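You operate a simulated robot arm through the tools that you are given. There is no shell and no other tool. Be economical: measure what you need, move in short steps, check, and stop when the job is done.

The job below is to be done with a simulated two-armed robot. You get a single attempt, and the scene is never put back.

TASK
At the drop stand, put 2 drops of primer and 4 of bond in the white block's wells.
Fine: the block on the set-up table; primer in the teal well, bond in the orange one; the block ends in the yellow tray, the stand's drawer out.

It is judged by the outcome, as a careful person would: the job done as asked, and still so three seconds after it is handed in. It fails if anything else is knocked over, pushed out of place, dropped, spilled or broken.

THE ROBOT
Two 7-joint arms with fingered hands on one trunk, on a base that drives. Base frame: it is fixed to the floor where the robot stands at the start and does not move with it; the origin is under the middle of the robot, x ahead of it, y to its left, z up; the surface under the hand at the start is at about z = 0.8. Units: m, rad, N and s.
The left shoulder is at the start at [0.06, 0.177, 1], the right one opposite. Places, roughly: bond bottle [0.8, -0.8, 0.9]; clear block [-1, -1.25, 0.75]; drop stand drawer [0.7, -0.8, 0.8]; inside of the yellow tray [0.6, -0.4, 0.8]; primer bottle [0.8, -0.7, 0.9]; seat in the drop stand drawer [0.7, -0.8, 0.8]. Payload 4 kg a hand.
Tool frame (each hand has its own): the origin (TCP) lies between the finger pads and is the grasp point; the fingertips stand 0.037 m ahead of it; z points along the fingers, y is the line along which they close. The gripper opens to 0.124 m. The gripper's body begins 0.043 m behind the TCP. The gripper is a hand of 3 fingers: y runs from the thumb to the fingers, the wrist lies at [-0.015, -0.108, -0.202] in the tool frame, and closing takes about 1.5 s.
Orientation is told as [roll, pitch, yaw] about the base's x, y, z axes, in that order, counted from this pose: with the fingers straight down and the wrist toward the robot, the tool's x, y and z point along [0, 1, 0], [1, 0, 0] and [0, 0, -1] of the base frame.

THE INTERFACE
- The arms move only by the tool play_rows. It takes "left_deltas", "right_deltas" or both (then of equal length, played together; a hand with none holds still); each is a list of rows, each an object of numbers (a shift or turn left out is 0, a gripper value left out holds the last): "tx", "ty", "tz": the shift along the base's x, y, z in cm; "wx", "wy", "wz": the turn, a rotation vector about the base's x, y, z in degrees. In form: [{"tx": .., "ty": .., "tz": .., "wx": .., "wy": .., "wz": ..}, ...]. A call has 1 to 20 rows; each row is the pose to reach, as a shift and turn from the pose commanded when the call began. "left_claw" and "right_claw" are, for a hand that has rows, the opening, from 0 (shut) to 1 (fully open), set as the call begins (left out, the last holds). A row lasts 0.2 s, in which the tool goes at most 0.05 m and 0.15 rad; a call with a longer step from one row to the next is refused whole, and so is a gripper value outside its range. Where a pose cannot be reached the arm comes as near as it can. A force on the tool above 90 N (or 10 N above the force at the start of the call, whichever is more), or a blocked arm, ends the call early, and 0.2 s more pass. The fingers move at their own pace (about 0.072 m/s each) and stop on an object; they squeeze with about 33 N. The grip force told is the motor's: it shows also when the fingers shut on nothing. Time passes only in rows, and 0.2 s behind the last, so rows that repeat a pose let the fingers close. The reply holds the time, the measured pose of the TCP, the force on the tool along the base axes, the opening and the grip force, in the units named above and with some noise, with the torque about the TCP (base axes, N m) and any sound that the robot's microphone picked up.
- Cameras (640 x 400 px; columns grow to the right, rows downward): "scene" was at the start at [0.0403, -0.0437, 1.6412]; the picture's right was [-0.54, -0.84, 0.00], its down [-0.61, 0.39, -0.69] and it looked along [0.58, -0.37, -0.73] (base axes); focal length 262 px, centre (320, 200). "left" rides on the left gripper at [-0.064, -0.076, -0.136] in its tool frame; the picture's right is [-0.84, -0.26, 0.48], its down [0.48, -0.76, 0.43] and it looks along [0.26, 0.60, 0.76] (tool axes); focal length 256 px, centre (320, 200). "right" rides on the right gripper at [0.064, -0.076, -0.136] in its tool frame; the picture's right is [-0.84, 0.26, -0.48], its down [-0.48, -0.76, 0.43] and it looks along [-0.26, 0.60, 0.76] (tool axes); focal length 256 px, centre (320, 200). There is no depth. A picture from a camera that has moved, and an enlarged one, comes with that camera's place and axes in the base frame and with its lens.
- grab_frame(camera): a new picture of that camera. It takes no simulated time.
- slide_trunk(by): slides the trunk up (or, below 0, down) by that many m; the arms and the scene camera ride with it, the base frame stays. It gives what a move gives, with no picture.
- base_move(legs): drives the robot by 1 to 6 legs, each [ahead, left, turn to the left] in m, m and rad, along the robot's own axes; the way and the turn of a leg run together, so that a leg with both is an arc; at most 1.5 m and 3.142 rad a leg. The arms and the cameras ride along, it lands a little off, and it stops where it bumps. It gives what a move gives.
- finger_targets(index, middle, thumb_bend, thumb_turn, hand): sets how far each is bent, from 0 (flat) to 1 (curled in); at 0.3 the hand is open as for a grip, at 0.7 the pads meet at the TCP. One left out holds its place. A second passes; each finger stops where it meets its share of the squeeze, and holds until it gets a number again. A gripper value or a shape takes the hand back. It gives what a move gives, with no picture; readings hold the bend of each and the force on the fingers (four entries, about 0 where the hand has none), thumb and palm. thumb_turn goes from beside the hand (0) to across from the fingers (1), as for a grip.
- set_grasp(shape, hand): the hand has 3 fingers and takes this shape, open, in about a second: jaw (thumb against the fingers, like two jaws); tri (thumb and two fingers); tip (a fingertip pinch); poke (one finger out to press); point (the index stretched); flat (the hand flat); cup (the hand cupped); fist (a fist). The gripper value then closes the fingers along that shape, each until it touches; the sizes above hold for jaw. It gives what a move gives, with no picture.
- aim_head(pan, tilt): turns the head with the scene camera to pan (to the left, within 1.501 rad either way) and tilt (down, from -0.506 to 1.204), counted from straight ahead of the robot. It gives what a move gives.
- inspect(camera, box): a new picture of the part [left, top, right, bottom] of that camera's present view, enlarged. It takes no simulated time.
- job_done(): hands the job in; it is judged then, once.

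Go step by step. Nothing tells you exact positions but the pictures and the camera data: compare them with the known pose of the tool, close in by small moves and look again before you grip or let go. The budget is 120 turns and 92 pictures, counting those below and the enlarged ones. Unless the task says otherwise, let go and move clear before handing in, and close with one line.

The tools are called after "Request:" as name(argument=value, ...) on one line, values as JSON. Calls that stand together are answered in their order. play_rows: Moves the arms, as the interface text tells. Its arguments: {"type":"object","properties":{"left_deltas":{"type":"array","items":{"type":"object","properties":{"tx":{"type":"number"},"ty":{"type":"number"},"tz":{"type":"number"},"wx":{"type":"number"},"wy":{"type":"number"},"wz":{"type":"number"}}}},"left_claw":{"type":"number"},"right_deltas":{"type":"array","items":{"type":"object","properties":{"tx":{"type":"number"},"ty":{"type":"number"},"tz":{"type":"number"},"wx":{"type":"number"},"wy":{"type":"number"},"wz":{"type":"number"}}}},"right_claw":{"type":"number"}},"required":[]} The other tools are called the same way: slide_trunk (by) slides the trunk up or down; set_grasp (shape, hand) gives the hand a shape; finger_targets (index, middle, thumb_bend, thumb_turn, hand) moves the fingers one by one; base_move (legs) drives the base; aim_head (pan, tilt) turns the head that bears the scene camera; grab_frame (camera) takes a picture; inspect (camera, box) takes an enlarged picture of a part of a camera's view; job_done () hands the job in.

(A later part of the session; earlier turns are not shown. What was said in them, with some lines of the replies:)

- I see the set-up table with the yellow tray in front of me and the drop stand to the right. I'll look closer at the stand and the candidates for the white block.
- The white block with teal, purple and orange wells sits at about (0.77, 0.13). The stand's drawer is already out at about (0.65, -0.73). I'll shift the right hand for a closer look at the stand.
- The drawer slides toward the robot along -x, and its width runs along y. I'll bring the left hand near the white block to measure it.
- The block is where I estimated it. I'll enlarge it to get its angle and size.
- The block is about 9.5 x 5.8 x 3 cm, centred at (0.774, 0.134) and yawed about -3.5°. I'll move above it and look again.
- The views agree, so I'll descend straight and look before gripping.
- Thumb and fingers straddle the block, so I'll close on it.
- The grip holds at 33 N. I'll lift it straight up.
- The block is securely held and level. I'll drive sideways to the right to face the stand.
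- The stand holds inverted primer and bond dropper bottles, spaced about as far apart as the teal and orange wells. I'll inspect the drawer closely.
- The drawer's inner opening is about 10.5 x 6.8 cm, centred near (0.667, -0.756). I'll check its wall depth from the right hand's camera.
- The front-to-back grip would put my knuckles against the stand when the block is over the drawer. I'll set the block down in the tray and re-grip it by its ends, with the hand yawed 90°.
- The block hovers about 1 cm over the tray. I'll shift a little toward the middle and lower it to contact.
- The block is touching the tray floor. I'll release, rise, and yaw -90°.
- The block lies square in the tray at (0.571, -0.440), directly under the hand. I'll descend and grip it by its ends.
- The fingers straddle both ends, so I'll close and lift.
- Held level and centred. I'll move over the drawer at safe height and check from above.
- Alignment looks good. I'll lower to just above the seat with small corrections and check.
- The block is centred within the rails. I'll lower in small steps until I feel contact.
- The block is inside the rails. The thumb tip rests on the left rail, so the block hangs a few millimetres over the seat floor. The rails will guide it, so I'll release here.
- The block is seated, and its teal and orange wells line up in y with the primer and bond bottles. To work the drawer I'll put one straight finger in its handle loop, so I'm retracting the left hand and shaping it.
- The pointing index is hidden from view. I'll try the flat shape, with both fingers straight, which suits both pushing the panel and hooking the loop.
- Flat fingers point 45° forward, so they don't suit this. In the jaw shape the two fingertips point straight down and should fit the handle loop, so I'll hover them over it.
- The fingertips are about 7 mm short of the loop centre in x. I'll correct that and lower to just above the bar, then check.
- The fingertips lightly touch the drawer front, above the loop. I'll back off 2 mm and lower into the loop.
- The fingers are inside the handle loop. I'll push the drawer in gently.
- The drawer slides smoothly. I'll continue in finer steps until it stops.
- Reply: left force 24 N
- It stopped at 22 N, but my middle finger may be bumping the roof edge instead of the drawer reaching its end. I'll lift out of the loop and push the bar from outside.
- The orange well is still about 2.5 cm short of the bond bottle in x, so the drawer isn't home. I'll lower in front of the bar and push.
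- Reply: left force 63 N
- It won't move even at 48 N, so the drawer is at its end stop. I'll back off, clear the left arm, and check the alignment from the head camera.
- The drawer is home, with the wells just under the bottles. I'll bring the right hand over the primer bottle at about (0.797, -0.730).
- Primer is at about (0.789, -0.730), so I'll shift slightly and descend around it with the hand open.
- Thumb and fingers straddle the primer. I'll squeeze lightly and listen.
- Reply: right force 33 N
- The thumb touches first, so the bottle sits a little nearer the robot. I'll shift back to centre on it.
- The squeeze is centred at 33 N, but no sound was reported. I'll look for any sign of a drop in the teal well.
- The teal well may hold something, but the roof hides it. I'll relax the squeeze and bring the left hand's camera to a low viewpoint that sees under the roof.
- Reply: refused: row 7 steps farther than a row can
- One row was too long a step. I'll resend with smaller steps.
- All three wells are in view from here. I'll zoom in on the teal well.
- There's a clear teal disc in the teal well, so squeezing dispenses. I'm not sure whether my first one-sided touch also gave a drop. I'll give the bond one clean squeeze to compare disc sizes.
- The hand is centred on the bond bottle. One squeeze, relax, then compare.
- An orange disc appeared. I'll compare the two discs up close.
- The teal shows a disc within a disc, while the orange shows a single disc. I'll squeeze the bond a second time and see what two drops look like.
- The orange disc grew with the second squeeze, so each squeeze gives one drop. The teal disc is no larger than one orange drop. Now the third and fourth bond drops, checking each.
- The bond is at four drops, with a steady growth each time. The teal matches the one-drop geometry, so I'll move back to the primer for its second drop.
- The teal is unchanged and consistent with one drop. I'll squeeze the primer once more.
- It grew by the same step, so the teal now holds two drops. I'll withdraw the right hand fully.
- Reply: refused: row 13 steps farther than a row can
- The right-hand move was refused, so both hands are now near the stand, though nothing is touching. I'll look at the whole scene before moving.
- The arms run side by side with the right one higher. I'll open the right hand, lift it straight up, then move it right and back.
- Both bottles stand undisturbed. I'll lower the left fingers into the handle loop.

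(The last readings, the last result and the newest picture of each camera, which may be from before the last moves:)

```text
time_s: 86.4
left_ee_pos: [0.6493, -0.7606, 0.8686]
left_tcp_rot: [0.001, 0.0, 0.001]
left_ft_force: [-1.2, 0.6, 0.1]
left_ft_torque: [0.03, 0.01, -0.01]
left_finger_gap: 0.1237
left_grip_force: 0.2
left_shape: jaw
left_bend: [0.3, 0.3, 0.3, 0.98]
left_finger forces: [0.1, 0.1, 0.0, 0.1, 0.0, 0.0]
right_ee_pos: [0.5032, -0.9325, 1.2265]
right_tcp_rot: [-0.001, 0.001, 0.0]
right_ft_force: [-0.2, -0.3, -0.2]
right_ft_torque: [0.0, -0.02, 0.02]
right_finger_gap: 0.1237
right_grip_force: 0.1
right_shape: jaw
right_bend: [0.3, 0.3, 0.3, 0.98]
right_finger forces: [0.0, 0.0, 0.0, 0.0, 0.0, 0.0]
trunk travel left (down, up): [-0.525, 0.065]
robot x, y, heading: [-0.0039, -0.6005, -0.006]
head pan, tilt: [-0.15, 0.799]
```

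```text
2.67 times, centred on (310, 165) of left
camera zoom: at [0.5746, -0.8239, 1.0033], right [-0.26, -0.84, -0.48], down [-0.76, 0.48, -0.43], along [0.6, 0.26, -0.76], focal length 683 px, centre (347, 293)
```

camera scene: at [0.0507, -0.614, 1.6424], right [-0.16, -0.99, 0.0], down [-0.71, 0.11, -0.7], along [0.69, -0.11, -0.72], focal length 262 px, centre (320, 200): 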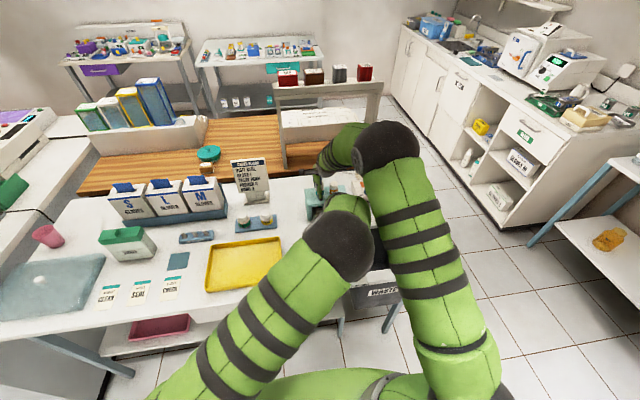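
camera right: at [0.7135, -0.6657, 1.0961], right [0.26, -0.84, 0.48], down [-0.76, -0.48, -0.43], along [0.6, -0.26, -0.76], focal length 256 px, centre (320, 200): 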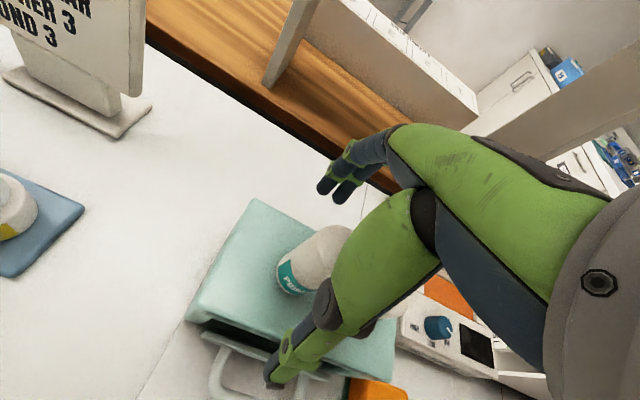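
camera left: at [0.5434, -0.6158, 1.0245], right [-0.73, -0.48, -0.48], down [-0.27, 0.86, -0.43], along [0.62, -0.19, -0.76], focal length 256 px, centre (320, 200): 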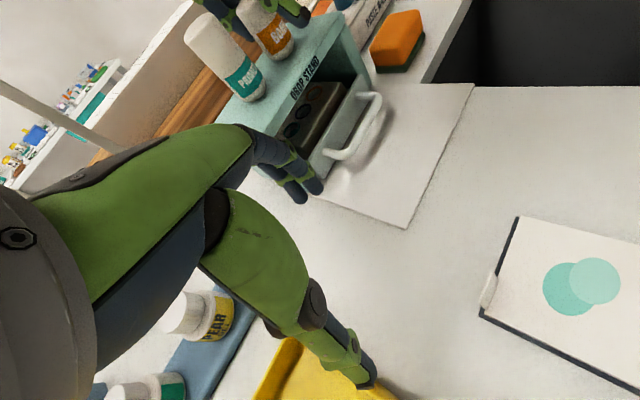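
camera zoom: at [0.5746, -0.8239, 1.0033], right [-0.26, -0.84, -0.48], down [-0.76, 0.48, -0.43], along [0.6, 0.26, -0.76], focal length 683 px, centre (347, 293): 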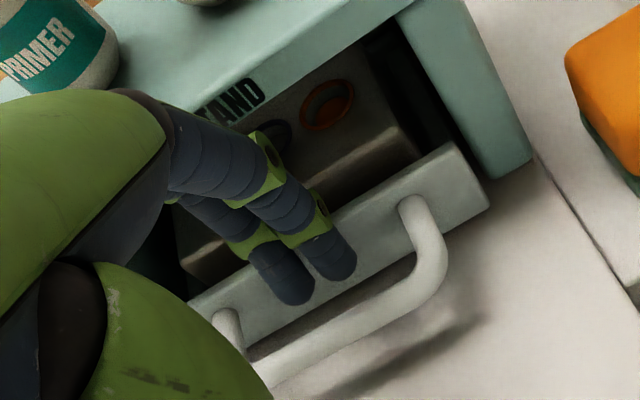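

The fingertips sit between the panel and the bar, like the earlier insertion. I'll lower further and then pull gently.

Request:
play_rows(left_deltas=[{"tz": -0.8}, {"tz": -1.6}, {"tz": -1.6}])

Request:
play_rows(left_deltas=[{"tx": -0.5}, {"tx": -1}, {"tx": -1.5}, {"tx": -2}, {"tx": -2.5}, {"tx": -3}, {"tx": -3}])

Request:
inspect(camera="left", box=[230, 60, 390, 240])

```text
time_s: 87.2
left_ee_pos: [0.6505, -0.7614, 0.8574]
left_tcp_rot: [-0.003, -0.007, -0.002]
left_ft_force: [-17.2, 0.7, 34.6]
left_ft_torque: [0.3, -2.52, 0.18]
left_finger_gap: 0.1209
left_grip_force: 0.1
left_shape: jaw
left_bend: [0.3, 0.3, 0.3, 0.98]
left_finger forces: [0.0, 38.1, 0.1, 0.0, 0.0, 0.0]
right_ee_pos: [0.5, -0.931, 1.228]
right_tcp_rot: [-0.001, -0.004, -0.003]
right_ft_force: [0.4, 0.2, 0.8]
right_ft_torque: [0.01, -0.01, 0.0]
right_finger_gap: 0.1238
right_grip_force: 0.0
right_shape: jaw
right_bend: [0.3, 0.3, 0.3, 0.98]
right_finger forces: [0.1, 0.0, 0.0, 0.1, 0.0, 0.0]
trunk travel left (down, up): [-0.525, 0.065]
robot x, y, heading: [-0.0006, -0.6013, -0.009]
head pan, tilt: [-0.15, 0.799]
```

```text
time_s: 88.8
left_ee_pos: [0.6204, -0.7597, 0.8521]
left_tcp_rot: [0.0, 0.0, -0.001]
left_ft_force: [0.6, -0.2, -1.0]
left_ft_torque: [0.05, 0.04, 0.04]
left_finger_gap: 0.1239
left_grip_force: 0.1
left_shape: jaw
left_bend: [0.29, 0.3, 0.3, 0.98]
left_finger forces: [0.8, 0.0, 0.0, 0.0, 0.0, 0.1]
right_ee_pos: [0.504, -0.9303, 1.2256]
right_tcp_rot: [0.0, 0.0, 0.001]
right_ft_force: [0.6, -0.3, 0.5]
right_ft_torque: [0.02, -0.01, 0.0]
right_finger_gap: 0.1239
right_grip_force: 0.0
right_shape: jaw
right_bend: [0.3, 0.3, 0.3, 0.98]
right_finger forces: [0.0, 0.0, 0.1, 0.0, 0.1, 0.0]
trunk travel left (down, up): [-0.525, 0.065]
robot x, y, heading: [-0.0034, -0.6022, -0.007]
head pan, tilt: [-0.15, 0.799]
```

```text
2.22 times, centred on (310, 150) of left
camera zoom: at [0.545, -0.8231, 0.9871], right [-0.26, -0.84, -0.48], down [-0.76, 0.48, -0.43], along [0.6, 0.26, -0.76], focal length 569 px, centre (342, 311)
```

zoom: 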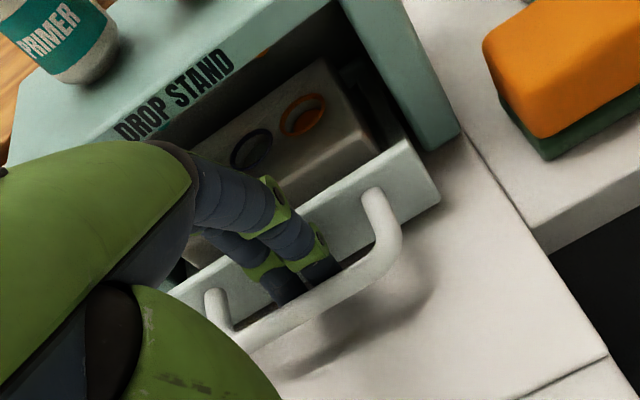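

The drawer is following. I'll pull on toward fully out at a gentle pace.

Request:
play_rows(left_deltas=[{"tx": -0.6}, {"tx": -1.4}, {"tx": -2.2}, {"tx": -3.0}, {"tx": -3.8}, {"tx": -4.6}, {"tx": -5.4}, {"tx": -6.2}, {"tx": -7}, {"tx": -7.6}, {"tx": -8}, {"tx": -8}])

Request:
play_rows(left_deltas=[{"tx": -0.4}, {"tx": -0.8}, {"tx": -0.8}])

```text
time_s: 91.4
left_ee_pos: [0.5406, -0.7588, 0.8509]
left_tcp_rot: [0.0, -0.002, 0.001]
left_ft_force: [0.6, -0.8, 0.6]
left_ft_torque: [-0.02, -0.05, 0.01]
left_finger_gap: 0.1238
left_grip_force: 0.1
left_shape: jaw
left_bend: [0.29, 0.3, 0.3, 0.98]
left_finger forces: [0.9, 0.0, 0.0, 0.0, 0.0, 0.0]
right_ee_pos: [0.5038, -0.9306, 1.2251]
right_tcp_rot: [0.0, 0.0, -0.001]
right_ft_force: [0.3, -0.1, 0.4]
right_ft_torque: [0.0, 0.01, 0.0]
right_finger_gap: 0.1234
right_grip_force: 0.0
right_shape: jaw
right_bend: [0.3, 0.3, 0.3, 0.98]
right_finger forces: [0.1, 0.1, 0.0, 0.0, 0.0, 0.1]
trunk travel left (down, up): [-0.525, 0.065]
robot x, y, heading: [-0.0049, -0.5994, -0.009]
head pan, tilt: [-0.15, 0.799]
```

```text
time_s: 92.2
left_ee_pos: [0.5316, -0.7598, 0.8514]
left_tcp_rot: [-0.001, 0.0, 0.002]
left_ft_force: [0.9, 0.2, -0.6]
left_ft_torque: [-0.01, 0.02, 0.03]
left_finger_gap: 0.1238
left_grip_force: 0.1
left_shape: jaw
left_bend: [0.29, 0.3, 0.3, 0.98]
left_finger forces: [0.9, 0.0, 0.0, 0.0, 0.0, 0.1]
right_ee_pos: [0.5043, -0.9312, 1.2254]
right_tcp_rot: [0.001, 0.001, 0.001]
right_ft_force: [-0.1, 0.7, 0.9]
right_ft_torque: [0.01, -0.01, -0.02]
right_finger_gap: 0.1236
right_grip_force: 0.1
right_shape: jaw
right_bend: [0.3, 0.3, 0.3, 0.98]
right_finger forces: [0.1, 0.0, 0.0, 0.0, 0.1, 0.1]
trunk travel left (down, up): [-0.525, 0.065]
robot x, y, heading: [-0.0021, -0.6025, -0.008]
head pan, tilt: [-0.15, 0.799]
```

That should be about the original out position. I'll back off the bar, lift out, and look.

Request:
play_rows(left_deltas=[{"tx": 0.3}, {"tx": 0.3, "tz": 2}, {"tx": 0.3, "tz": 5}, {"tx": 0.3, "tz": 9}, {"tx": 0.3, "tz": 13}, {"tx": 0.3, "tz": 15, "ty": 4}, {"tx": 0.3, "tz": 15, "ty": 9}, {"tx": 0.3, "tz": 15, "ty": 14}, {"tx": 0.3, "tz": 15, "ty": 19}, {"tx": 0.3, "tz": 15, "ty": 24}, {"tx": 0.3, "tz": 15, "ty": 24}])

Request:
inspect(camera="scene", box=[296, 176, 376, 246])

```text
time_s: 94.6
left_ee_pos: [0.5361, -0.5173, 1.0013]
left_tcp_rot: [0.0, -0.001, -0.001]
left_ft_force: [-0.3, -0.1, -0.7]
left_ft_torque: [0.02, 0.01, 0.05]
left_finger_gap: 0.1241
left_grip_force: 0.0
left_shape: jaw
left_bend: [0.3, 0.3, 0.3, 0.98]
left_finger forces: [0.0, 0.1, 0.0, 0.1, 0.1, 0.0]
right_ee_pos: [0.5038, -0.9323, 1.2261]
right_tcp_rot: [0.001, -0.001, -0.001]
right_ft_force: [-0.2, -0.8, 0.3]
right_ft_torque: [0.02, 0.0, 0.02]
right_finger_gap: 0.1238
right_grip_force: 0.1
right_shape: jaw
right_bend: [0.3, 0.3, 0.3, 0.98]
right_finger forces: [0.0, 0.0, 0.1, 0.0, 0.0, 0.0]
trunk travel left (down, up): [-0.525, 0.065]
robot x, y, heading: [-0.0046, -0.6037, -0.006]
head pan, tilt: [-0.15, 0.799]
```

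```text
5.71 times, centred on (336, 211) of scene
camera zoom: at [0.0502, -0.6147, 1.6424], right [-0.16, -0.99, 0.0], down [-0.71, 0.11, -0.7], along [0.69, -0.11, -0.72], focal length 1497 px, centre (229, 137)
```

zoom: 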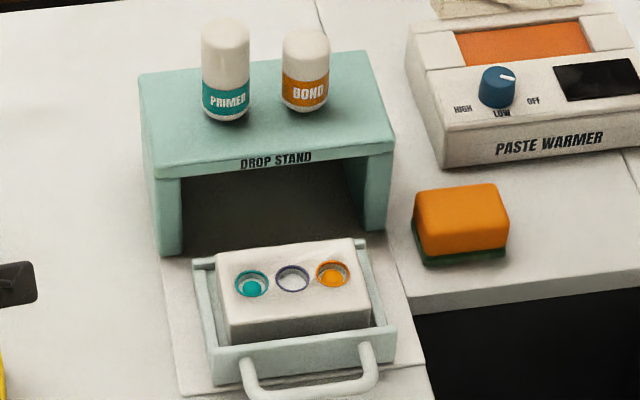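

The drawer is out and both wells hold fluid. I'll check the wells close up.

Request:
inspect(camera="scene", box=[318, 216, 344, 232])

```text
16.00 times, centred on (331, 224) of scene
camera zoom: at [0.0502, -0.6147, 1.6424], right [-0.16, -0.99, 0.0], down [-0.71, 0.11, -0.7], along [0.69, -0.11, -0.72], focal length 4192 px, centre (144, -184)
```

zoom: 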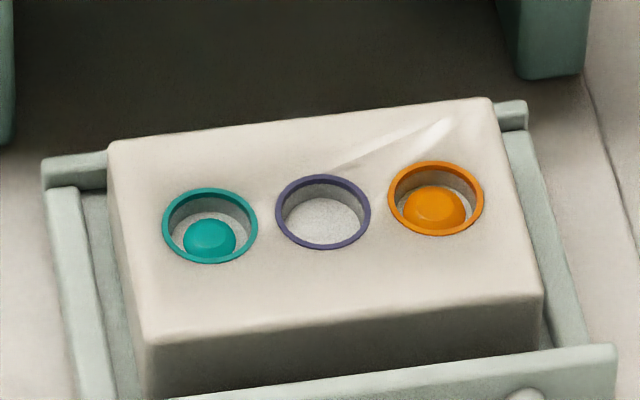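

The domes are steady, with teal smaller than orange as two versus four drops should be. Next I'll pick the block up by its ends, first yawing the left hand -90° and hovering over it.

Request:
play_rows(left_deltas=[{"wz": -8, "tz": 1}, {"wz": -16, "tz": 2}, {"wz": -24, "tz": 3}, {"wz": -32, "tz": 3}, {"wz": -40, "tz": 3}, {"wz": -48, "tz": 3}, {"wz": -56, "tz": 3, "ty": -3}, {"wz": -64, "tz": 3, "tx": 2, "ty": -7}, {"wz": -72, "tz": 3, "tx": 4, "ty": -11}, {"wz": -80, "tz": 3, "tx": 7, "ty": -14}, {"wz": -88, "tz": 3, "tx": 10, "ty": -18}, {"wz": -90, "tz": 3, "tx": 12, "ty": -22}, {"wz": -90, "tz": 3, "tx": 13.9, "ty": -24.1}, {"wz": -90, "tz": 0, "tx": 13.9, "ty": -24.1}, {"wz": -90, "tz": -4, "tx": 13.9, "ty": -24.1}, {"wz": -90, "tz": -4, "tx": 13.9, "ty": -24.1}])

Request:
grab_frame(camera="left")

```text
time_s: 98.0
left_ee_pos: [0.6766, -0.7578, 0.9622]
left_tcp_rot: [0.001, 0.001, -1.572]
left_ft_force: [0.7, 0.9, -0.3]
left_ft_torque: [-0.04, 0.0, 0.0]
left_finger_gap: 0.1241
left_grip_force: 0.0
left_shape: jaw
left_bend: [0.3, 0.3, 0.3, 0.98]
left_finger forces: [0.0, 0.1, 0.1, 0.0, 0.0, 0.0]
right_ee_pos: [0.5037, -0.9319, 1.226]
right_tcp_rot: [0.001, 0.0, 0.0]
right_ft_force: [-0.3, -0.4, -0.6]
right_ft_torque: [-0.01, -0.02, -0.01]
right_finger_gap: 0.1235
right_grip_force: 0.2
right_shape: jaw
right_bend: [0.3, 0.3, 0.3, 0.98]
right_finger forces: [0.1, 0.0, 0.0, 0.0, 0.1, 0.0]
trunk travel left (down, up): [-0.525, 0.065]
robot x, y, heading: [-0.0032, -0.6006, -0.01]
head pan, tilt: [-0.15, 0.799]
```

```text
11 pictures are left
camera left: at [0.6133, -0.6818, 1.0981], right [-0.84, 0.26, -0.48], down [0.48, 0.76, -0.43], along [0.26, -0.6, -0.76], focal length 256 px, centre (320, 200)
```

left: 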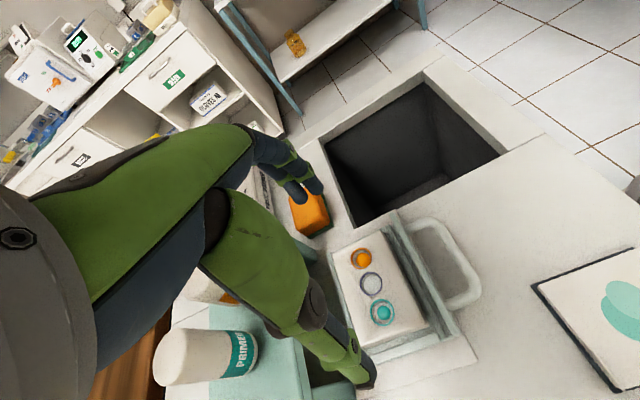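

The hand is centred over the block. I'll descend and grip.

Request:
play_rows(left_deltas=[{"tx": -0.1, "tz": -3}, {"tx": -0.1, "tz": -6}, {"tx": -0.1, "tz": -8}, {"tx": -0.1, "tz": -8.7}, {"tx": -0.1, "tz": -8.7}])

Request:
play_rows(left_deltas=[{}, {}, {}, {}, {}, {}, {}], left_claw=0)

Request:
inspect(camera="scene", box=[300, 196, 370, 246])

```text
time_s: 99.2
left_ee_pos: [0.675, -0.76, 0.8741]
left_tcp_rot: [0.001, -0.001, -1.568]
left_ft_force: [-0.1, 2.0, -0.4]
left_ft_torque: [0.02, 0.0, 0.02]
left_finger_gap: 0.1238
left_grip_force: 0.1
left_shape: jaw
left_bend: [0.3, 0.3, 0.3, 0.98]
left_finger forces: [0.1, 0.0, 0.0, 0.0, 0.0, 0.0]
right_ee_pos: [0.5044, -0.93, 1.2269]
right_tcp_rot: [-0.001, 0.0, -0.001]
right_ft_force: [0.3, 0.8, -1.0]
right_ft_torque: [0.04, 0.03, -0.01]
right_finger_gap: 0.1238
right_grip_force: 0.0
right_shape: jaw
right_bend: [0.3, 0.3, 0.3, 0.98]
right_finger forces: [0.1, 0.0, 0.1, 0.1, 0.0, 0.1]
trunk travel left (down, up): [-0.525, 0.065]
robot x, y, heading: [-0.0039, -0.6055, -0.006]
head pan, tilt: [-0.15, 0.799]
```

```text
time_s: 100.8
left_ee_pos: [0.6752, -0.7564, 0.8764]
left_tcp_rot: [0.001, 0.0, -1.568]
left_ft_force: [1.3, 30.3, 14.8]
left_ft_torque: [1.15, -0.08, 0.04]
left_finger_gap: 0.0086
left_grip_force: 33.3
left_shape: jaw
left_bend: [0.73, 0.72, 0.67, 1.0]
left_finger forces: [0.0, 0.0, 0.0, 0.0, 41.6, 0.0]
right_ee_pos: [0.5028, -0.9279, 1.2263]
right_tcp_rot: [-0.001, 0.0, 0.0]
right_ft_force: [-0.1, 0.0, 0.1]
right_ft_torque: [-0.01, -0.01, -0.01]
right_finger_gap: 0.1235
right_grip_force: 0.0
right_shape: jaw
right_bend: [0.3, 0.3, 0.3, 0.98]
right_finger forces: [0.1, 0.0, 0.1, 0.0, 0.0, 0.1]
trunk travel left (down, up): [-0.525, 0.065]
robot x, y, heading: [-0.0013, -0.6012, -0.005]
head pan, tilt: [-0.15, 0.799]
```

```text
8.00 times, centred on (335, 221) of scene
camera zoom: at [0.0494, -0.6105, 1.6425], right [-0.16, -0.99, 0.0], down [-0.71, 0.11, -0.7], along [0.69, -0.11, -0.72], focal length 2096 px, centre (200, 32)
```

zoom: 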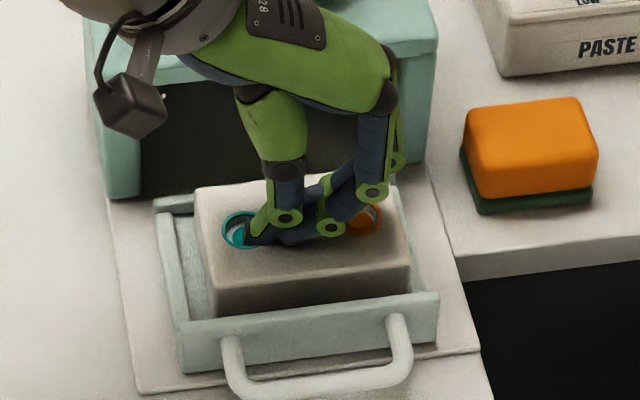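

The fingers slipped over the block's top instead of gripping, and the block is still in its seat. I'll lift straight up before opening, then inspect the wells.

Request:
play_rows(left_deltas=[{"tz": 0.5}, {"tz": 1.5}, {"tz": 3}, {"tz": 5}, {"tz": 8}, {"tz": 8}])

Request:
play_rows(left_deltas=[{}, {}, {}, {}, {"tz": 2}, {"tz": 2}], left_claw=1)

Request:
inspect(camera="scene", box=[312, 210, 348, 240])

```text
time_s: 102.2
left_ee_pos: [0.6743, -0.7608, 0.9545]
left_tcp_rot: [-0.002, 0.0, -1.571]
left_ft_force: [-0.5, 1.1, -0.5]
left_ft_torque: [-0.01, -0.01, -0.03]
left_finger_gap: 0.0046
left_grip_force: 33.4
left_shape: jaw
left_bend: [0.72, 0.72, 0.73, 1.0]
left_finger forces: [0.0, 0.0, 0.0, 0.0, 0.1, 0.1]
right_ee_pos: [0.5029, -0.9308, 1.2262]
right_tcp_rot: [0.002, 0.0, 0.001]
right_ft_force: [-0.4, -0.4, 0.5]
right_ft_torque: [-0.01, -0.01, 0.01]
right_finger_gap: 0.1238
right_grip_force: 0.1
right_shape: jaw
right_bend: [0.3, 0.3, 0.3, 0.98]
right_finger forces: [0.1, 0.0, 0.0, 0.0, 0.0, 0.1]
trunk travel left (down, up): [-0.525, 0.065]
robot x, y, heading: [-0.0022, -0.6002, -0.005]
head pan, tilt: [-0.15, 0.799]
```

```text
time_s: 103.6
left_ee_pos: [0.6741, -0.7599, 0.9765]
left_tcp_rot: [-0.001, 0.0, -1.57]
left_ft_force: [0.8, 0.0, -0.6]
left_ft_torque: [-0.02, 0.01, -0.01]
left_finger_gap: 0.1239
left_grip_force: 0.0
left_shape: jaw
left_bend: [0.3, 0.3, 0.3, 0.98]
left_finger forces: [0.0, 0.0, 0.0, 0.1, 0.0, 0.0]
right_ee_pos: [0.5034, -0.9309, 1.2244]
right_tcp_rot: [0.001, 0.0, 0.0]
right_ft_force: [-1.0, -0.7, 0.9]
right_ft_torque: [0.0, -0.01, -0.02]
right_finger_gap: 0.1239
right_grip_force: 0.1
right_shape: jaw
right_bend: [0.3, 0.3, 0.3, 0.98]
right_finger forces: [0.1, 0.1, 0.0, 0.0, 0.0, 0.0]
trunk travel left (down, up): [-0.525, 0.065]
robot x, y, heading: [0.0001, -0.6037, -0.012]
head pan, tilt: [-0.15, 0.799]
```

```text
13.33 times, centred on (330, 225) of scene
camera zoom: at [0.0507, -0.6138, 1.6424], right [-0.16, -0.99, 0.0], down [-0.71, 0.11, -0.7], along [0.69, -0.11, -0.72], focal length 3494 px, centre (187, -133)
```

zoom: 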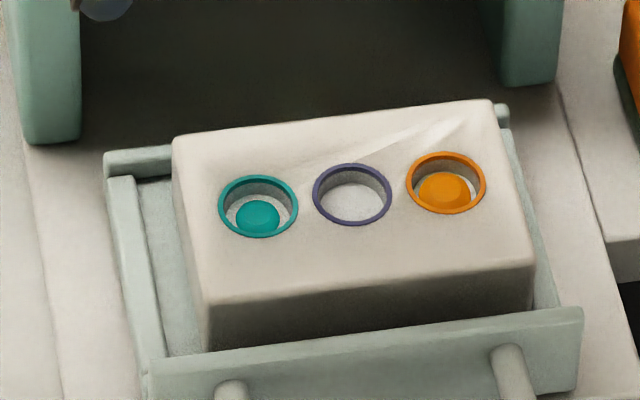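

The drops are intact. The thumb had ridden on the left rail and kept the fingers too high. I'll tilt the hand 8° so the thumb sits higher and the fingers lower, then approach deeper.

Request:
play_rows(left_deltas=[{"ty": -0.5, "wx": 4}, {"ty": -0.9, "wx": 8}, {"ty": -0.9, "wx": 8, "tz": -4}, {"ty": -0.9, "wx": 8, "tz": -7}, {"ty": -0.9, "wx": 8, "tz": -9}, {"ty": -0.9, "wx": 8, "tz": -10.2}, {"ty": -0.9, "wx": 8, "tz": -10.7}, {"ty": -0.9, "wx": 8, "tz": -10.7}])

Request:
inspect(camera="scene", box=[300, 196, 370, 246])

```text
time_s: 105.4
left_ee_pos: [0.6736, -0.7695, 0.8672]
left_tcp_rot: [-0.001, 0.14, -1.571]
left_ft_force: [-0.7, 0.0, -0.7]
left_ft_torque: [0.03, 0.0, 0.03]
left_finger_gap: 0.1241
left_grip_force: 0.1
left_shape: jaw
left_bend: [0.3, 0.3, 0.3, 0.98]
left_finger forces: [0.0, 0.0, 0.0, 0.1, 0.0, 0.0]
right_ee_pos: [0.5035, -0.9302, 1.2252]
right_tcp_rot: [0.001, -0.001, 0.001]
right_ft_force: [-0.6, 0.3, -0.2]
right_ft_torque: [-0.01, -0.01, -0.01]
right_finger_gap: 0.1239
right_grip_force: 0.1
right_shape: jaw
right_bend: [0.3, 0.3, 0.3, 0.98]
right_finger forces: [0.1, 0.0, 0.0, 0.0, 0.1, 0.1]
trunk travel left (down, up): [-0.525, 0.065]
robot x, y, heading: [-0.0038, -0.6029, -0.009]
head pan, tilt: [-0.15, 0.799]
```

```text
8.00 times, centred on (335, 221) of scene
camera zoom: at [0.0505, -0.6139, 1.6424], right [-0.16, -0.99, 0.0], down [-0.71, 0.11, -0.7], along [0.69, -0.11, -0.72], focal length 2096 px, centre (200, 32)
```

zoom: 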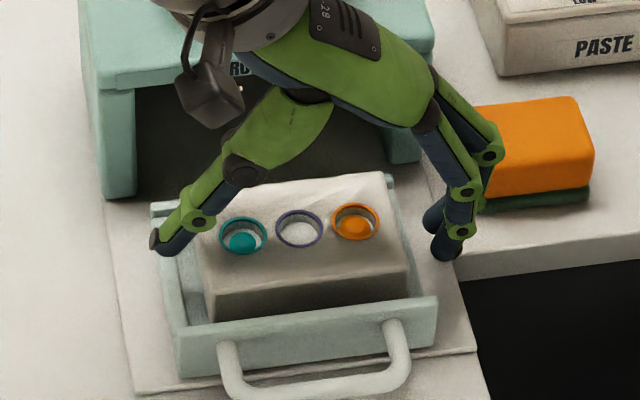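

Both sides look clear of the block. I'll raise 2 mm for rail clearance and close, checking before any lift.

Request:
play_rows(left_deltas=[{"tz": 0.2}, {"tz": 0.2}, {"tz": 0.2}, {"tz": 0.2}], left_claw=0.72)

```text
time_s: 106.4
left_ee_pos: [0.6743, -0.7709, 0.8705]
left_tcp_rot: [0.001, 0.137, -1.568]
left_ft_force: [0.1, -8.9, 11.2]
left_ft_torque: [0.41, -0.04, 0.08]
left_finger_gap: 0.0624
left_grip_force: 33.1
left_shape: jaw
left_bend: [0.42, 0.45, 0.56, 1.0]
left_finger forces: [20.6, 12.3, 0.1, 0.1, 31.6, 0.0]
right_ee_pos: [0.5036, -0.9315, 1.2253]
right_tcp_rot: [0.0, 0.001, -0.001]
right_ft_force: [0.2, 1.1, -0.5]
right_ft_torque: [0.0, 0.02, 0.01]
right_finger_gap: 0.1235
right_grip_force: 0.1
right_shape: jaw
right_bend: [0.3, 0.3, 0.3, 0.98]
right_finger forces: [0.0, 0.1, 0.1, 0.0, 0.0, 0.1]
trunk travel left (down, up): [-0.525, 0.065]
robot x, y, heading: [0.0015, -0.6017, -0.005]
head pan, tilt: [-0.15, 0.799]
```

Request:
inspect(camera="scene", box=[300, 196, 370, 246])

```text
8.00 times, centred on (335, 221) of scene
camera zoom: at [0.0497, -0.6146, 1.6425], right [-0.16, -0.99, 0.0], down [-0.71, 0.11, -0.7], along [0.69, -0.11, -0.72], focal length 2096 px, centre (200, 32)
```

zoom: 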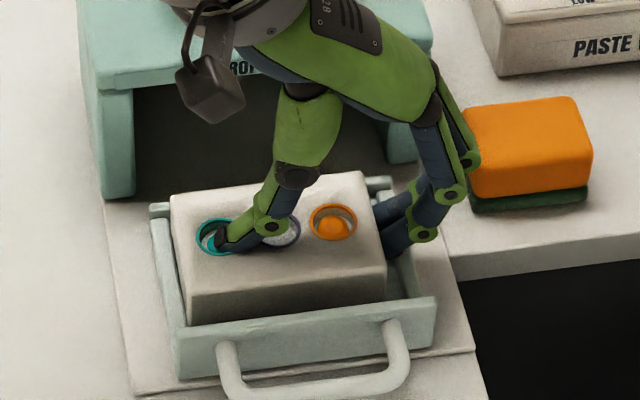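

The thumb rode over the edge onto the teal well. I'll open only the fingers, holding the thumb still, and then lift straight up.

Request:
finger_targets(hand="left", index=0.3, middle=0.3)

Request:
play_rows(left_deltas=[{"tz": 0.5}, {"tz": 1.5}, {"tz": 3}, {"tz": 6}, {"tz": 10}, {"tz": 10}])

Request:
inspect(camera="scene", box=[306, 206, 354, 240])

```text
time_s: 107.4
left_ee_pos: [0.6737, -0.7668, 0.8714]
left_tcp_rot: [0.001, 0.139, -1.568]
left_ft_force: [1.8, 18.9, 23.9]
left_ft_torque: [0.94, -0.05, -0.03]
left_finger_gap: 0.0777
left_grip_force: 14.0
left_shape: fingers
left_bend: [0.3, 0.3, 0.6, 1.0]
left_finger forces: [0.1, 0.0, 0.1, 0.0, 28.2, 0.0]
right_ee_pos: [0.5019, -0.9297, 1.2267]
right_tcp_rot: [-0.002, -0.001, 0.001]
right_ft_force: [0.0, -0.3, 0.6]
right_ft_torque: [0.0, -0.01, -0.03]
right_finger_gap: 0.1237
right_grip_force: 0.1
right_shape: jaw
right_bend: [0.3, 0.3, 0.3, 0.98]
right_finger forces: [0.1, 0.0, 0.0, 0.0, 0.0, 0.0]
trunk travel left (down, up): [-0.525, 0.065]
robot x, y, heading: [-0.0055, -0.6011, -0.007]
head pan, tilt: [-0.15, 0.799]
```

```text
time_s: 108.8
left_ee_pos: [0.6719, -0.7704, 0.9709]
left_tcp_rot: [-0.003, 0.14, -1.57]
left_ft_force: [0.4, -0.3, -0.1]
left_ft_torque: [-0.03, 0.01, -0.01]
left_finger_gap: 0.051
left_grip_force: 0.2
left_shape: fingers
left_bend: [0.3, 0.3, 0.78, 1.0]
left_finger forces: [0.0, 0.1, 0.0, 0.0, 0.0, 0.0]
right_ee_pos: [0.5038, -0.9313, 1.2256]
right_tcp_rot: [0.001, 0.0, 0.0]
right_ft_force: [-0.1, 0.0, 0.7]
right_ft_torque: [-0.01, 0.0, -0.02]
right_finger_gap: 0.1236
right_grip_force: 0.0
right_shape: jaw
right_bend: [0.3, 0.3, 0.3, 0.98]
right_finger forces: [0.0, 0.0, 0.0, 0.0, 0.0, 0.1]
trunk travel left (down, up): [-0.525, 0.065]
robot x, y, heading: [-0.0015, -0.6019, -0.003]
head pan, tilt: [-0.15, 0.799]
```

```text
11.76 times, centred on (330, 223) of scene
camera zoom: at [0.0507, -0.6139, 1.6423], right [-0.16, -0.99, 0.0], down [-0.71, 0.11, -0.7], along [0.69, -0.11, -0.72], focal length 3083 px, centre (202, -71)
```

zoom: 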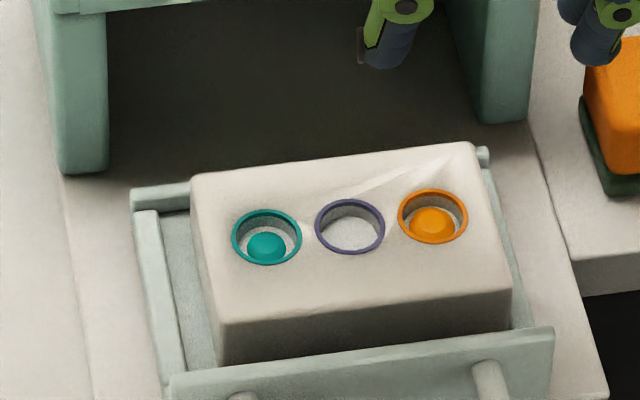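

The drops are still intact and the block is in its seat, with about 1 cm of room at its left end. I'll go level again and start 5 mm lower than my first try, matching the relative height of the tray grip that worked.

Request:
play_rows(left_deltas=[{"wx": -4}, {"ty": 0.6, "wx": -8}, {"ty": 0.6, "wx": -8}, {"ty": 0.6, "wx": -8}, {"ty": 0.6, "wx": -8}, {"ty": 0.6, "wx": -8, "tz": -4}, {"ty": 0.6, "wx": -8, "tz": -7}, {"ty": 0.6, "wx": -8, "tz": -9}, {"ty": 0.6, "wx": -8, "tz": -10.2}, {"ty": 0.6, "wx": -8, "tz": -10.2}], left_claw=1)

```text
time_s: 111.0
left_ee_pos: [0.6749, -0.7628, 0.8675]
left_tcp_rot: [0.0, 0.001, -1.57]
left_ft_force: [-0.5, -0.2, -0.7]
left_ft_torque: [-0.01, 0.01, 0.02]
left_finger_gap: 0.1238
left_grip_force: 0.1
left_shape: jaw
left_bend: [0.3, 0.3, 0.3, 0.98]
left_finger forces: [0.0, 0.0, 0.0, 0.0, 0.0, 0.1]
right_ee_pos: [0.5038, -0.931, 1.225]
right_tcp_rot: [0.002, -0.002, -0.002]
right_ft_force: [0.0, -0.4, -0.8]
right_ft_torque: [0.0, 0.0, 0.02]
right_finger_gap: 0.1237
right_grip_force: 0.0
right_shape: jaw
right_bend: [0.3, 0.3, 0.3, 0.98]
right_finger forces: [0.0, 0.0, 0.1, 0.1, 0.1, 0.1]
trunk travel left (down, up): [-0.525, 0.065]
robot x, y, heading: [-0.0018, -0.6007, -0.008]
head pan, tilt: [-0.15, 0.799]
```

No contact yet. I'll close in stages and watch the readings.

Request:
play_rows(left_deltas=[{}, {}], left_claw=0.82)

Request:
play_rows(left_deltas=[{}, {}], left_claw=0.77)

```text
time_s: 111.6
left_ee_pos: [0.6741, -0.7619, 0.8678]
left_tcp_rot: [0.002, 0.001, -1.569]
left_ft_force: [-0.4, -0.1, 0.6]
left_ft_torque: [-0.03, -0.02, -0.01]
left_finger_gap: 0.102
left_grip_force: 0.0
left_shape: jaw
left_bend: [0.32, 0.34, 0.0, 0.98]
left_finger forces: [0.0, 0.0, 0.0, 0.0, 0.1, 0.1]
right_ee_pos: [0.5043, -0.9315, 1.226]
right_tcp_rot: [0.0, -0.001, -0.001]
right_ft_force: [-0.4, -0.9, -0.3]
right_ft_torque: [0.0, 0.0, 0.0]
right_finger_gap: 0.1239
right_grip_force: 0.1
right_shape: jaw
right_bend: [0.3, 0.3, 0.3, 0.98]
right_finger forces: [0.0, 0.0, 0.1, 0.1, 0.1, 0.0]
trunk travel left (down, up): [-0.525, 0.065]
robot x, y, heading: [0.0001, -0.6017, -0.002]
head pan, tilt: [-0.15, 0.799]
```

```text
time_s: 112.2
left_ee_pos: [0.6738, -0.7633, 0.8668]
left_tcp_rot: [0.0, 0.0, -1.567]
left_ft_force: [-0.5, -0.7, 0.4]
left_ft_torque: [0.01, -0.01, -0.01]
left_finger_gap: 0.0961
left_grip_force: 0.0
left_shape: jaw
left_bend: [0.33, 0.36, 0.0, 0.98]
left_finger forces: [0.4, 0.4, 0.0, 0.0, 0.3, 0.0]
right_ee_pos: [0.5037, -0.9309, 1.2264]
right_tcp_rot: [-0.001, 0.0, 0.001]
right_ft_force: [0.3, 0.1, -0.6]
right_ft_torque: [-0.01, 0.0, -0.03]
right_finger_gap: 0.1239
right_grip_force: 0.0
right_shape: jaw
right_bend: [0.3, 0.3, 0.3, 0.98]
right_finger forces: [0.0, 0.0, 0.1, 0.0, 0.0, 0.1]
trunk travel left (down, up): [-0.525, 0.065]
robot x, y, heading: [-0.0028, -0.6033, -0.01]
head pan, tilt: [-0.15, 0.799]
```

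All three contacts now touch lightly at the block's width. I'll confirm visually before squeezing.

Request:
inspect(camera="scene", box=[300, 196, 370, 246])

```text
8.00 times, centred on (335, 221) of scene
camera zoom: at [0.0505, -0.6139, 1.6424], right [-0.16, -0.99, 0.0], down [-0.71, 0.11, -0.7], along [0.69, -0.11, -0.72], focal length 2096 px, centre (200, 32)
```

zoom: 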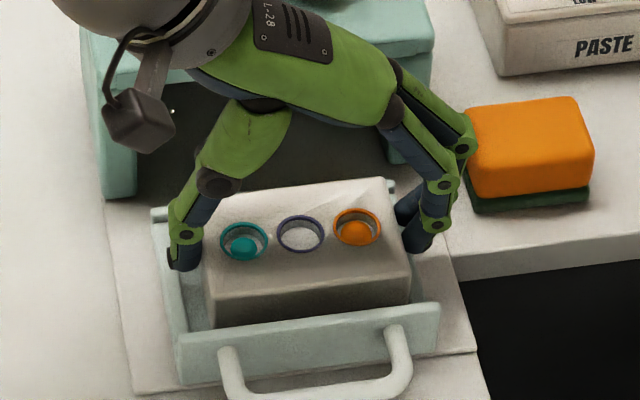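

Both sides sit flat against the block's ends. I'll tighten.

Request:
play_rows(left_deltas=[{}, {}], left_claw=0.73)

Request:
play_rows(left_deltas=[{}, {}], left_claw=0.7)

```text
time_s: 112.8
left_ee_pos: [0.6742, -0.7619, 0.868]
left_tcp_rot: [0.002, -0.002, -1.57]
left_ft_force: [0.6, 3.1, 10.1]
left_ft_torque: [0.81, 0.01, 0.04]
left_finger_gap: 0.0931
left_grip_force: 32.4
left_shape: jaw
left_bend: [0.34, 0.37, 0.44, 0.99]
left_finger forces: [19.1, 10.3, 0.1, 0.1, 35.1, 0.1]
right_ee_pos: [0.5037, -0.9298, 1.2262]
right_tcp_rot: [0.002, 0.0, -0.001]
right_ft_force: [0.7, -0.3, 0.4]
right_ft_torque: [-0.03, 0.01, 0.04]
right_finger_gap: 0.1236
right_grip_force: 0.0
right_shape: jaw
right_bend: [0.3, 0.3, 0.3, 0.98]
right_finger forces: [0.1, 0.0, 0.1, 0.0, 0.1, 0.0]
trunk travel left (down, up): [-0.525, 0.065]
robot x, y, heading: [-0.0011, -0.6003, -0.01]
head pan, tilt: [-0.15, 0.799]
```

```text
time_s: 113.4
left_ee_pos: [0.6738, -0.7616, 0.8678]
left_tcp_rot: [0.002, -0.002, -1.568]
left_ft_force: [-0.4, 3.8, 14.8]
left_ft_torque: [0.86, 0.0, 0.09]
left_finger_gap: 0.0931
left_grip_force: 33.0
left_shape: jaw
left_bend: [0.34, 0.37, 0.44, 0.99]
left_finger forces: [19.1, 10.0, 0.0, 0.0, 36.2, 0.0]
right_ee_pos: [0.5031, -0.9306, 1.2263]
right_tcp_rot: [0.001, 0.0, 0.0]
right_ft_force: [0.8, -0.5, -0.4]
right_ft_torque: [0.02, 0.01, 0.03]
right_finger_gap: 0.1237
right_grip_force: 0.1
right_shape: jaw
right_bend: [0.3, 0.3, 0.3, 0.98]
right_finger forces: [0.1, 0.1, 0.1, 0.0, 0.0, 0.1]
trunk travel left (down, up): [-0.525, 0.065]
robot x, y, heading: [-0.0023, -0.5999, -0.004]
head pan, tilt: [-0.15, 0.799]
```

This is the same firm grip as in the tray, with a gap of 0.093 at 33 N. I'll lift slowly and level.

Request:
play_rows(left_deltas=[{"tz": 0.3}, {"tz": 0.8}, {"tz": 1.5}, {"tz": 2.5}, {"tz": 3.5}, {"tz": 4.5}, {"tz": 5.5}, {"tz": 6.5}, {"tz": 7.5}, {"tz": 8.5}, {"tz": 9.3}, {"tz": 9.8}, {"tz": 10}, {"tz": 10}])

Request:
inspect(camera="scene", box=[290, 180, 370, 246])

```text
time_s: 116.4
left_ee_pos: [0.6738, -0.7648, 0.9672]
left_tcp_rot: [-0.001, 0.0, -1.569]
left_ft_force: [1.2, -0.4, -2.5]
left_ft_torque: [-0.03, -0.03, 0.01]
left_finger_gap: 0.0931
left_grip_force: 33.3
left_shape: jaw
left_bend: [0.34, 0.37, 0.45, 0.99]
left_finger forces: [21.4, 12.1, 0.0, 0.1, 28.9, 0.1]
right_ee_pos: [0.5033, -0.9311, 1.2261]
right_tcp_rot: [0.001, 0.0, 0.0]
right_ft_force: [-0.7, 0.8, 0.3]
right_ft_torque: [-0.02, 0.02, 0.0]
right_finger_gap: 0.124
right_grip_force: 0.1
right_shape: jaw
right_bend: [0.3, 0.3, 0.3, 0.98]
right_finger forces: [0.1, 0.1, 0.1, 0.0, 0.0, 0.0]
trunk travel left (down, up): [-0.525, 0.065]
robot x, y, heading: [0.0, -0.6034, -0.001]
head pan, tilt: [-0.15, 0.799]
```

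```text
6.06 times, centred on (330, 213) of scene
camera zoom: at [0.0507, -0.6139, 1.6424], right [-0.16, -0.99, 0.0], down [-0.71, 0.11, -0.7], along [0.69, -0.11, -0.72], focal length 1588 px, centre (259, 121)
```

zoom: 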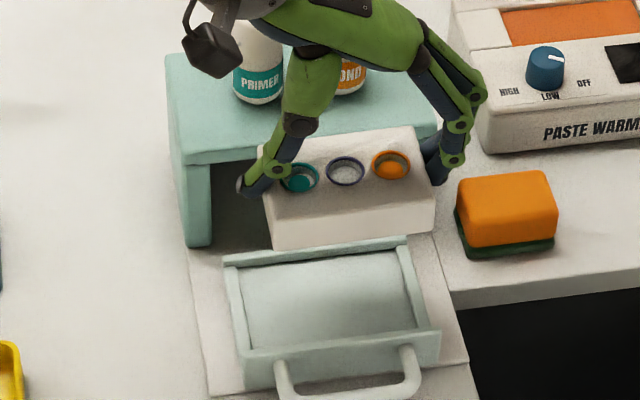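

The block is up with its drops intact. I'll carry it slowly over to the middle of the tray.

Request:
play_rows(left_deltas=[{"ty": 0.5}, {"ty": 1.5}, {"ty": 3.5, "tx": -0.5}, {"ty": 6, "tx": -1.3}, {"ty": 8.5, "tx": -2.1}, {"ty": 11, "tx": -2.9}, {"ty": 13.5, "tx": -3.7}, {"ty": 16, "tx": -4.5}, {"ty": 18.5, "tx": -5.5}, {"ty": 21, "tx": -6.5}, {"ty": 23.5, "tx": -7.5}, {"ty": 26, "tx": -8.5}, {"ty": 28.5, "tx": -9.3}, {"ty": 30.5, "tx": -10}, {"ty": 31.8, "tx": -10.3}, {"ty": 32.3, "tx": -10.3}, {"ty": 32.3, "tx": -10.3}])

Request:
play_rows(left_deltas=[{"tz": -0.5}, {"tz": -1.5}, {"tz": -3}, {"tz": -4.5}, {"tz": -6}, {"tz": -7.5}, {"tz": -8.7}, {"tz": -9.5}, {"tz": -10}, {"tz": -10}])

Request:
inspect(camera="scene", box=[190, 206, 310, 296])

```text
time_s: 120.0
left_ee_pos: [0.5716, -0.4403, 0.9667]
left_tcp_rot: [0.0, 0.002, -1.572]
left_ft_force: [-0.4, -0.6, -2.7]
left_ft_torque: [-0.03, 0.0, -0.01]
left_finger_gap: 0.0929
left_grip_force: 33.0
left_shape: jaw
left_bend: [0.34, 0.37, 0.45, 0.99]
left_finger forces: [21.2, 11.9, 0.0, 0.1, 28.5, 0.0]
right_ee_pos: [0.5038, -0.9305, 1.2258]
right_tcp_rot: [0.0, 0.0, -0.002]
right_ft_force: [-0.8, 0.2, -0.8]
right_ft_torque: [0.01, 0.0, -0.01]
right_finger_gap: 0.1237
right_grip_force: 0.0
right_shape: jaw
right_bend: [0.3, 0.3, 0.3, 0.98]
right_finger forces: [0.1, 0.1, 0.0, 0.1, 0.0, 0.0]
trunk travel left (down, up): [-0.525, 0.065]
robot x, y, heading: [0.0008, -0.6012, -0.005]
head pan, tilt: [-0.15, 0.799]
```

```text
time_s: 122.2
left_ee_pos: [0.5728, -0.4412, 0.8664]
left_tcp_rot: [-0.001, 0.0, -1.569]
left_ft_force: [-0.4, 0.5, -1.2]
left_ft_torque: [-0.02, 0.01, 0.0]
left_finger_gap: 0.0931
left_grip_force: 33.1
left_shape: jaw
left_bend: [0.34, 0.37, 0.45, 0.99]
left_finger forces: [21.2, 11.9, 0.0, 0.0, 28.4, 0.1]
right_ee_pos: [0.5037, -0.9308, 1.2263]
right_tcp_rot: [-0.001, 0.001, 0.0]
right_ft_force: [-0.2, -0.1, -0.9]
right_ft_torque: [0.0, -0.04, 0.04]
right_finger_gap: 0.1236
right_grip_force: 0.0
right_shape: jaw
right_bend: [0.3, 0.3, 0.3, 0.98]
right_finger forces: [0.0, 0.1, 0.0, 0.0, 0.0, 0.0]
trunk travel left (down, up): [-0.525, 0.065]
robot x, y, heading: [-0.0022, -0.6021, -0.007]
head pan, tilt: [-0.15, 0.799]
```

```text
4.44 times, centred on (250, 251) of scene
camera zoom: at [0.0506, -0.6137, 1.6424], right [-0.16, -0.99, 0.0], down [-0.71, 0.11, -0.7], along [0.69, -0.11, -0.72], focal length 1165 px, centre (631, -27)
```

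zoom: 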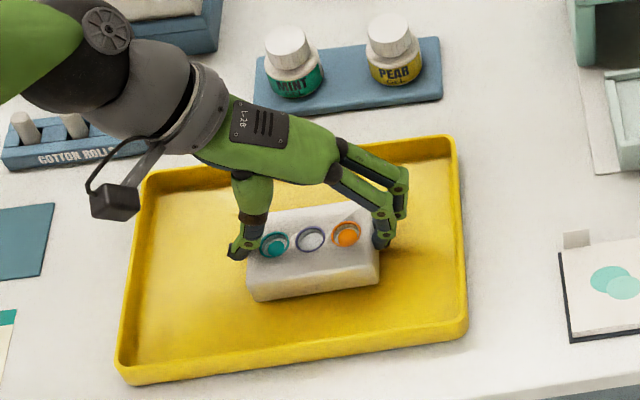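

The block is over the tray's middle, a few millimetres above the floor. I'll lower it in small steps to contact.

Request:
play_rows(left_deltas=[{"tz": -0.2}, {"tz": -0.4}, {"tz": -0.4}])

Request:
play_rows(left_deltas=[{"tz": -0.15}, {"tz": -0.3}, {"tz": -0.3}])

```text
time_s: 123.0
left_ee_pos: [0.5721, -0.4403, 0.8635]
left_tcp_rot: [-0.002, 0.0, -1.571]
left_ft_force: [-0.6, 0.6, -1.8]
left_ft_torque: [0.0, 0.04, -0.02]
left_finger_gap: 0.0928
left_grip_force: 33.2
left_shape: jaw
left_bend: [0.34, 0.37, 0.45, 0.99]
left_finger forces: [21.2, 11.9, 0.0, 0.1, 28.5, 0.0]
right_ee_pos: [0.5042, -0.9309, 1.2266]
right_tcp_rot: [0.0, 0.0, 0.0]
right_ft_force: [0.8, -0.1, 0.8]
right_ft_torque: [0.04, 0.0, -0.01]
right_finger_gap: 0.124
right_grip_force: 0.0
right_shape: jaw
right_bend: [0.3, 0.3, 0.3, 0.98]
right_finger forces: [0.0, 0.0, 0.0, 0.0, 0.1, 0.0]
trunk travel left (down, up): [-0.525, 0.065]
robot x, y, heading: [-0.004, -0.6027, -0.007]
head pan, tilt: [-0.15, 0.799]
```

```text
time_s: 123.8
left_ee_pos: [0.5701, -0.4399, 0.8617]
left_tcp_rot: [-0.001, 0.001, -1.57]
left_ft_force: [0.3, 1.3, 3.4]
left_ft_torque: [0.29, -0.03, -0.05]
left_finger_gap: 0.0934
left_grip_force: 32.9
left_shape: jaw
left_bend: [0.34, 0.37, 0.45, 0.99]
left_finger forces: [21.0, 12.1, 0.0, 0.0, 31.5, 0.0]
right_ee_pos: [0.5032, -0.9313, 1.225]
right_tcp_rot: [-0.001, 0.0, -0.002]
right_ft_force: [-0.1, -0.7, 0.0]
right_ft_torque: [0.01, 0.05, 0.01]
right_finger_gap: 0.1235
right_grip_force: 0.0
right_shape: jaw
right_bend: [0.3, 0.3, 0.3, 0.98]
right_finger forces: [0.1, 0.1, 0.1, 0.0, 0.1, 0.1]
trunk travel left (down, up): [-0.525, 0.065]
robot x, y, heading: [-0.0044, -0.6044, -0.007]
head pan, tilt: [-0.15, 0.799]
```

Light contact. I'll press 1-2 mm further, then release, hold a moment, and rise.

Request:
play_rows(left_deltas=[{"tz": -0.15}, {"tz": -0.15}])

Request:
play_rows(left_deltas=[{}, {}, {}, {}, {}, {"tz": 1}, {"tz": 3}, {"tz": 6}, {"tz": 10}, {"tz": 14}, {"tz": 14}], left_claw=1)

Request:
grab_frame(camera="scene")

```text
time_s: 124.4
left_ee_pos: [0.5707, -0.44, 0.8598]
left_tcp_rot: [0.002, 0.0, -1.569]
left_ft_force: [0.0, 1.2, 12.1]
left_ft_torque: [0.78, 0.01, 0.04]
left_finger_gap: 0.0928
left_grip_force: 33.0
left_shape: jaw
left_bend: [0.34, 0.37, 0.45, 0.99]
left_finger forces: [20.3, 11.3, 0.0, 0.0, 35.9, 0.0]
right_ee_pos: [0.5024, -0.931, 1.2256]
right_tcp_rot: [0.001, 0.001, 0.0]
right_ft_force: [0.2, -0.3, -0.2]
right_ft_torque: [-0.05, -0.02, 0.01]
right_finger_gap: 0.1237
right_grip_force: 0.1
right_shape: jaw
right_bend: [0.3, 0.3, 0.3, 0.98]
right_finger forces: [0.0, 0.0, 0.0, 0.0, 0.0, 0.0]
trunk travel left (down, up): [-0.525, 0.065]
robot x, y, heading: [-0.0002, -0.6009, -0.006]
head pan, tilt: [-0.15, 0.799]
```

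```text
time_s: 126.8
left_ee_pos: [0.5701, -0.4427, 0.9991]
left_tcp_rot: [-0.001, 0.0, -1.567]
left_ft_force: [0.0, -1.0, -0.6]
left_ft_torque: [0.01, -0.01, 0.03]
left_finger_gap: 0.1238
left_grip_force: 0.2
left_shape: jaw
left_bend: [0.3, 0.3, 0.3, 0.98]
left_finger forces: [0.0, 0.1, 0.1, 0.0, 0.0, 0.0]
right_ee_pos: [0.5037, -0.9303, 1.2257]
right_tcp_rot: [0.0, -0.001, 0.003]
right_ft_force: [-0.2, -0.2, 0.0]
right_ft_torque: [-0.01, 0.02, -0.06]
right_finger_gap: 0.1238
right_grip_force: 0.2
right_shape: jaw
right_bend: [0.3, 0.3, 0.3, 0.98]
right_finger forces: [0.1, 0.0, 0.0, 0.1, 0.1, 0.0]
trunk travel left (down, up): [-0.525, 0.065]
robot x, y, heading: [-0.0007, -0.5999, -0.007]
head pan, tilt: [-0.15, 0.799]
```

```text
2 pictures are left
camera scene: at [0.0507, -0.6135, 1.6424], right [-0.16, -0.99, 0.0], down [-0.71, 0.11, -0.7], along [0.69, -0.11, -0.72], focal length 262 px, centre (320, 200)
```

scene: 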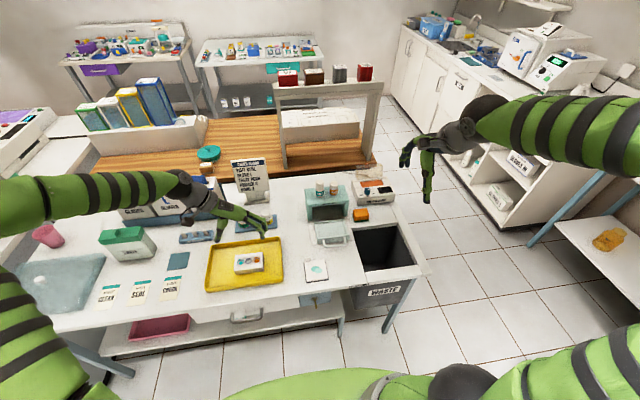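

The block rests in the tray with both fluids visible. The drawer is about 1 cm short of where it started, so I'll check its exact position before finishing.

Request:
inspect(camera="scene", box=[304, 212, 368, 252])

```text
10.00 times, centred on (336, 232) of scene
camera zoom: at [0.0507, -0.6135, 1.6424], right [-0.16, -0.99, 0.0], down [-0.71, 0.11, -0.7], along [0.69, -0.11, -0.72], focal length 2620 px, centre (160, -120)
```

zoom: 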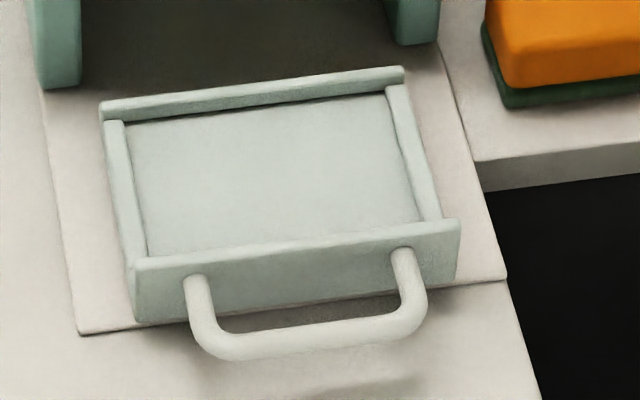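

The drawer is within about 4 mm of its original out position and the stand hasn't moved. I'll raise the left hand well clear and hand in.

Request:
play_rows(left_deltas=[{"tz": 3}, {"tz": 6}, {"tz": 9, "tx": -2}, {"tz": 12, "tx": -4}, {"tz": 12, "tx": -4}, {"tz": 12, "tx": -4}])

Request:
job_done()

```text
time_s: 128.2
left_ee_pos: [0.5296, -0.4413, 1.1175]
left_tcp_rot: [-0.001, -0.001, -1.57]
left_ft_force: [-0.8, -0.7, -0.3]
left_ft_torque: [-0.02, -0.01, -0.01]
left_finger_gap: 0.1239
left_grip_force: 0.0
left_shape: jaw
left_bend: [0.3, 0.3, 0.3, 0.98]
left_finger forces: [0.0, 0.0, 0.0, 0.0, 0.1, 0.0]
right_ee_pos: [0.5029, -0.9303, 1.2257]
right_tcp_rot: [0.0, 0.0, 0.0]
right_ft_force: [0.4, -0.6, -0.8]
right_ft_torque: [-0.01, 0.01, -0.01]
right_finger_gap: 0.1237
right_grip_force: 0.0
right_shape: jaw
right_bend: [0.3, 0.3, 0.3, 0.98]
right_finger forces: [0.0, 0.1, 0.1, 0.1, 0.1, 0.0]
trunk travel left (down, up): [-0.525, 0.065]
robot x, y, heading: [-0.003, -0.6003, -0.007]
head pan, tilt: [-0.15, 0.799]
```

```text
The job is handed in.
```

The white block is in the yellow tray with 2 drops of primer in the teal well and 4 of bond in the orange one (counted by how the drops grew, as no sound was reported), and the stand's drawer is out to within about 4 mm of where it started; the left fingers slipped over the block's top twice during pick-up, the thumb once at the teal well, but the drops looked intact afterwards.
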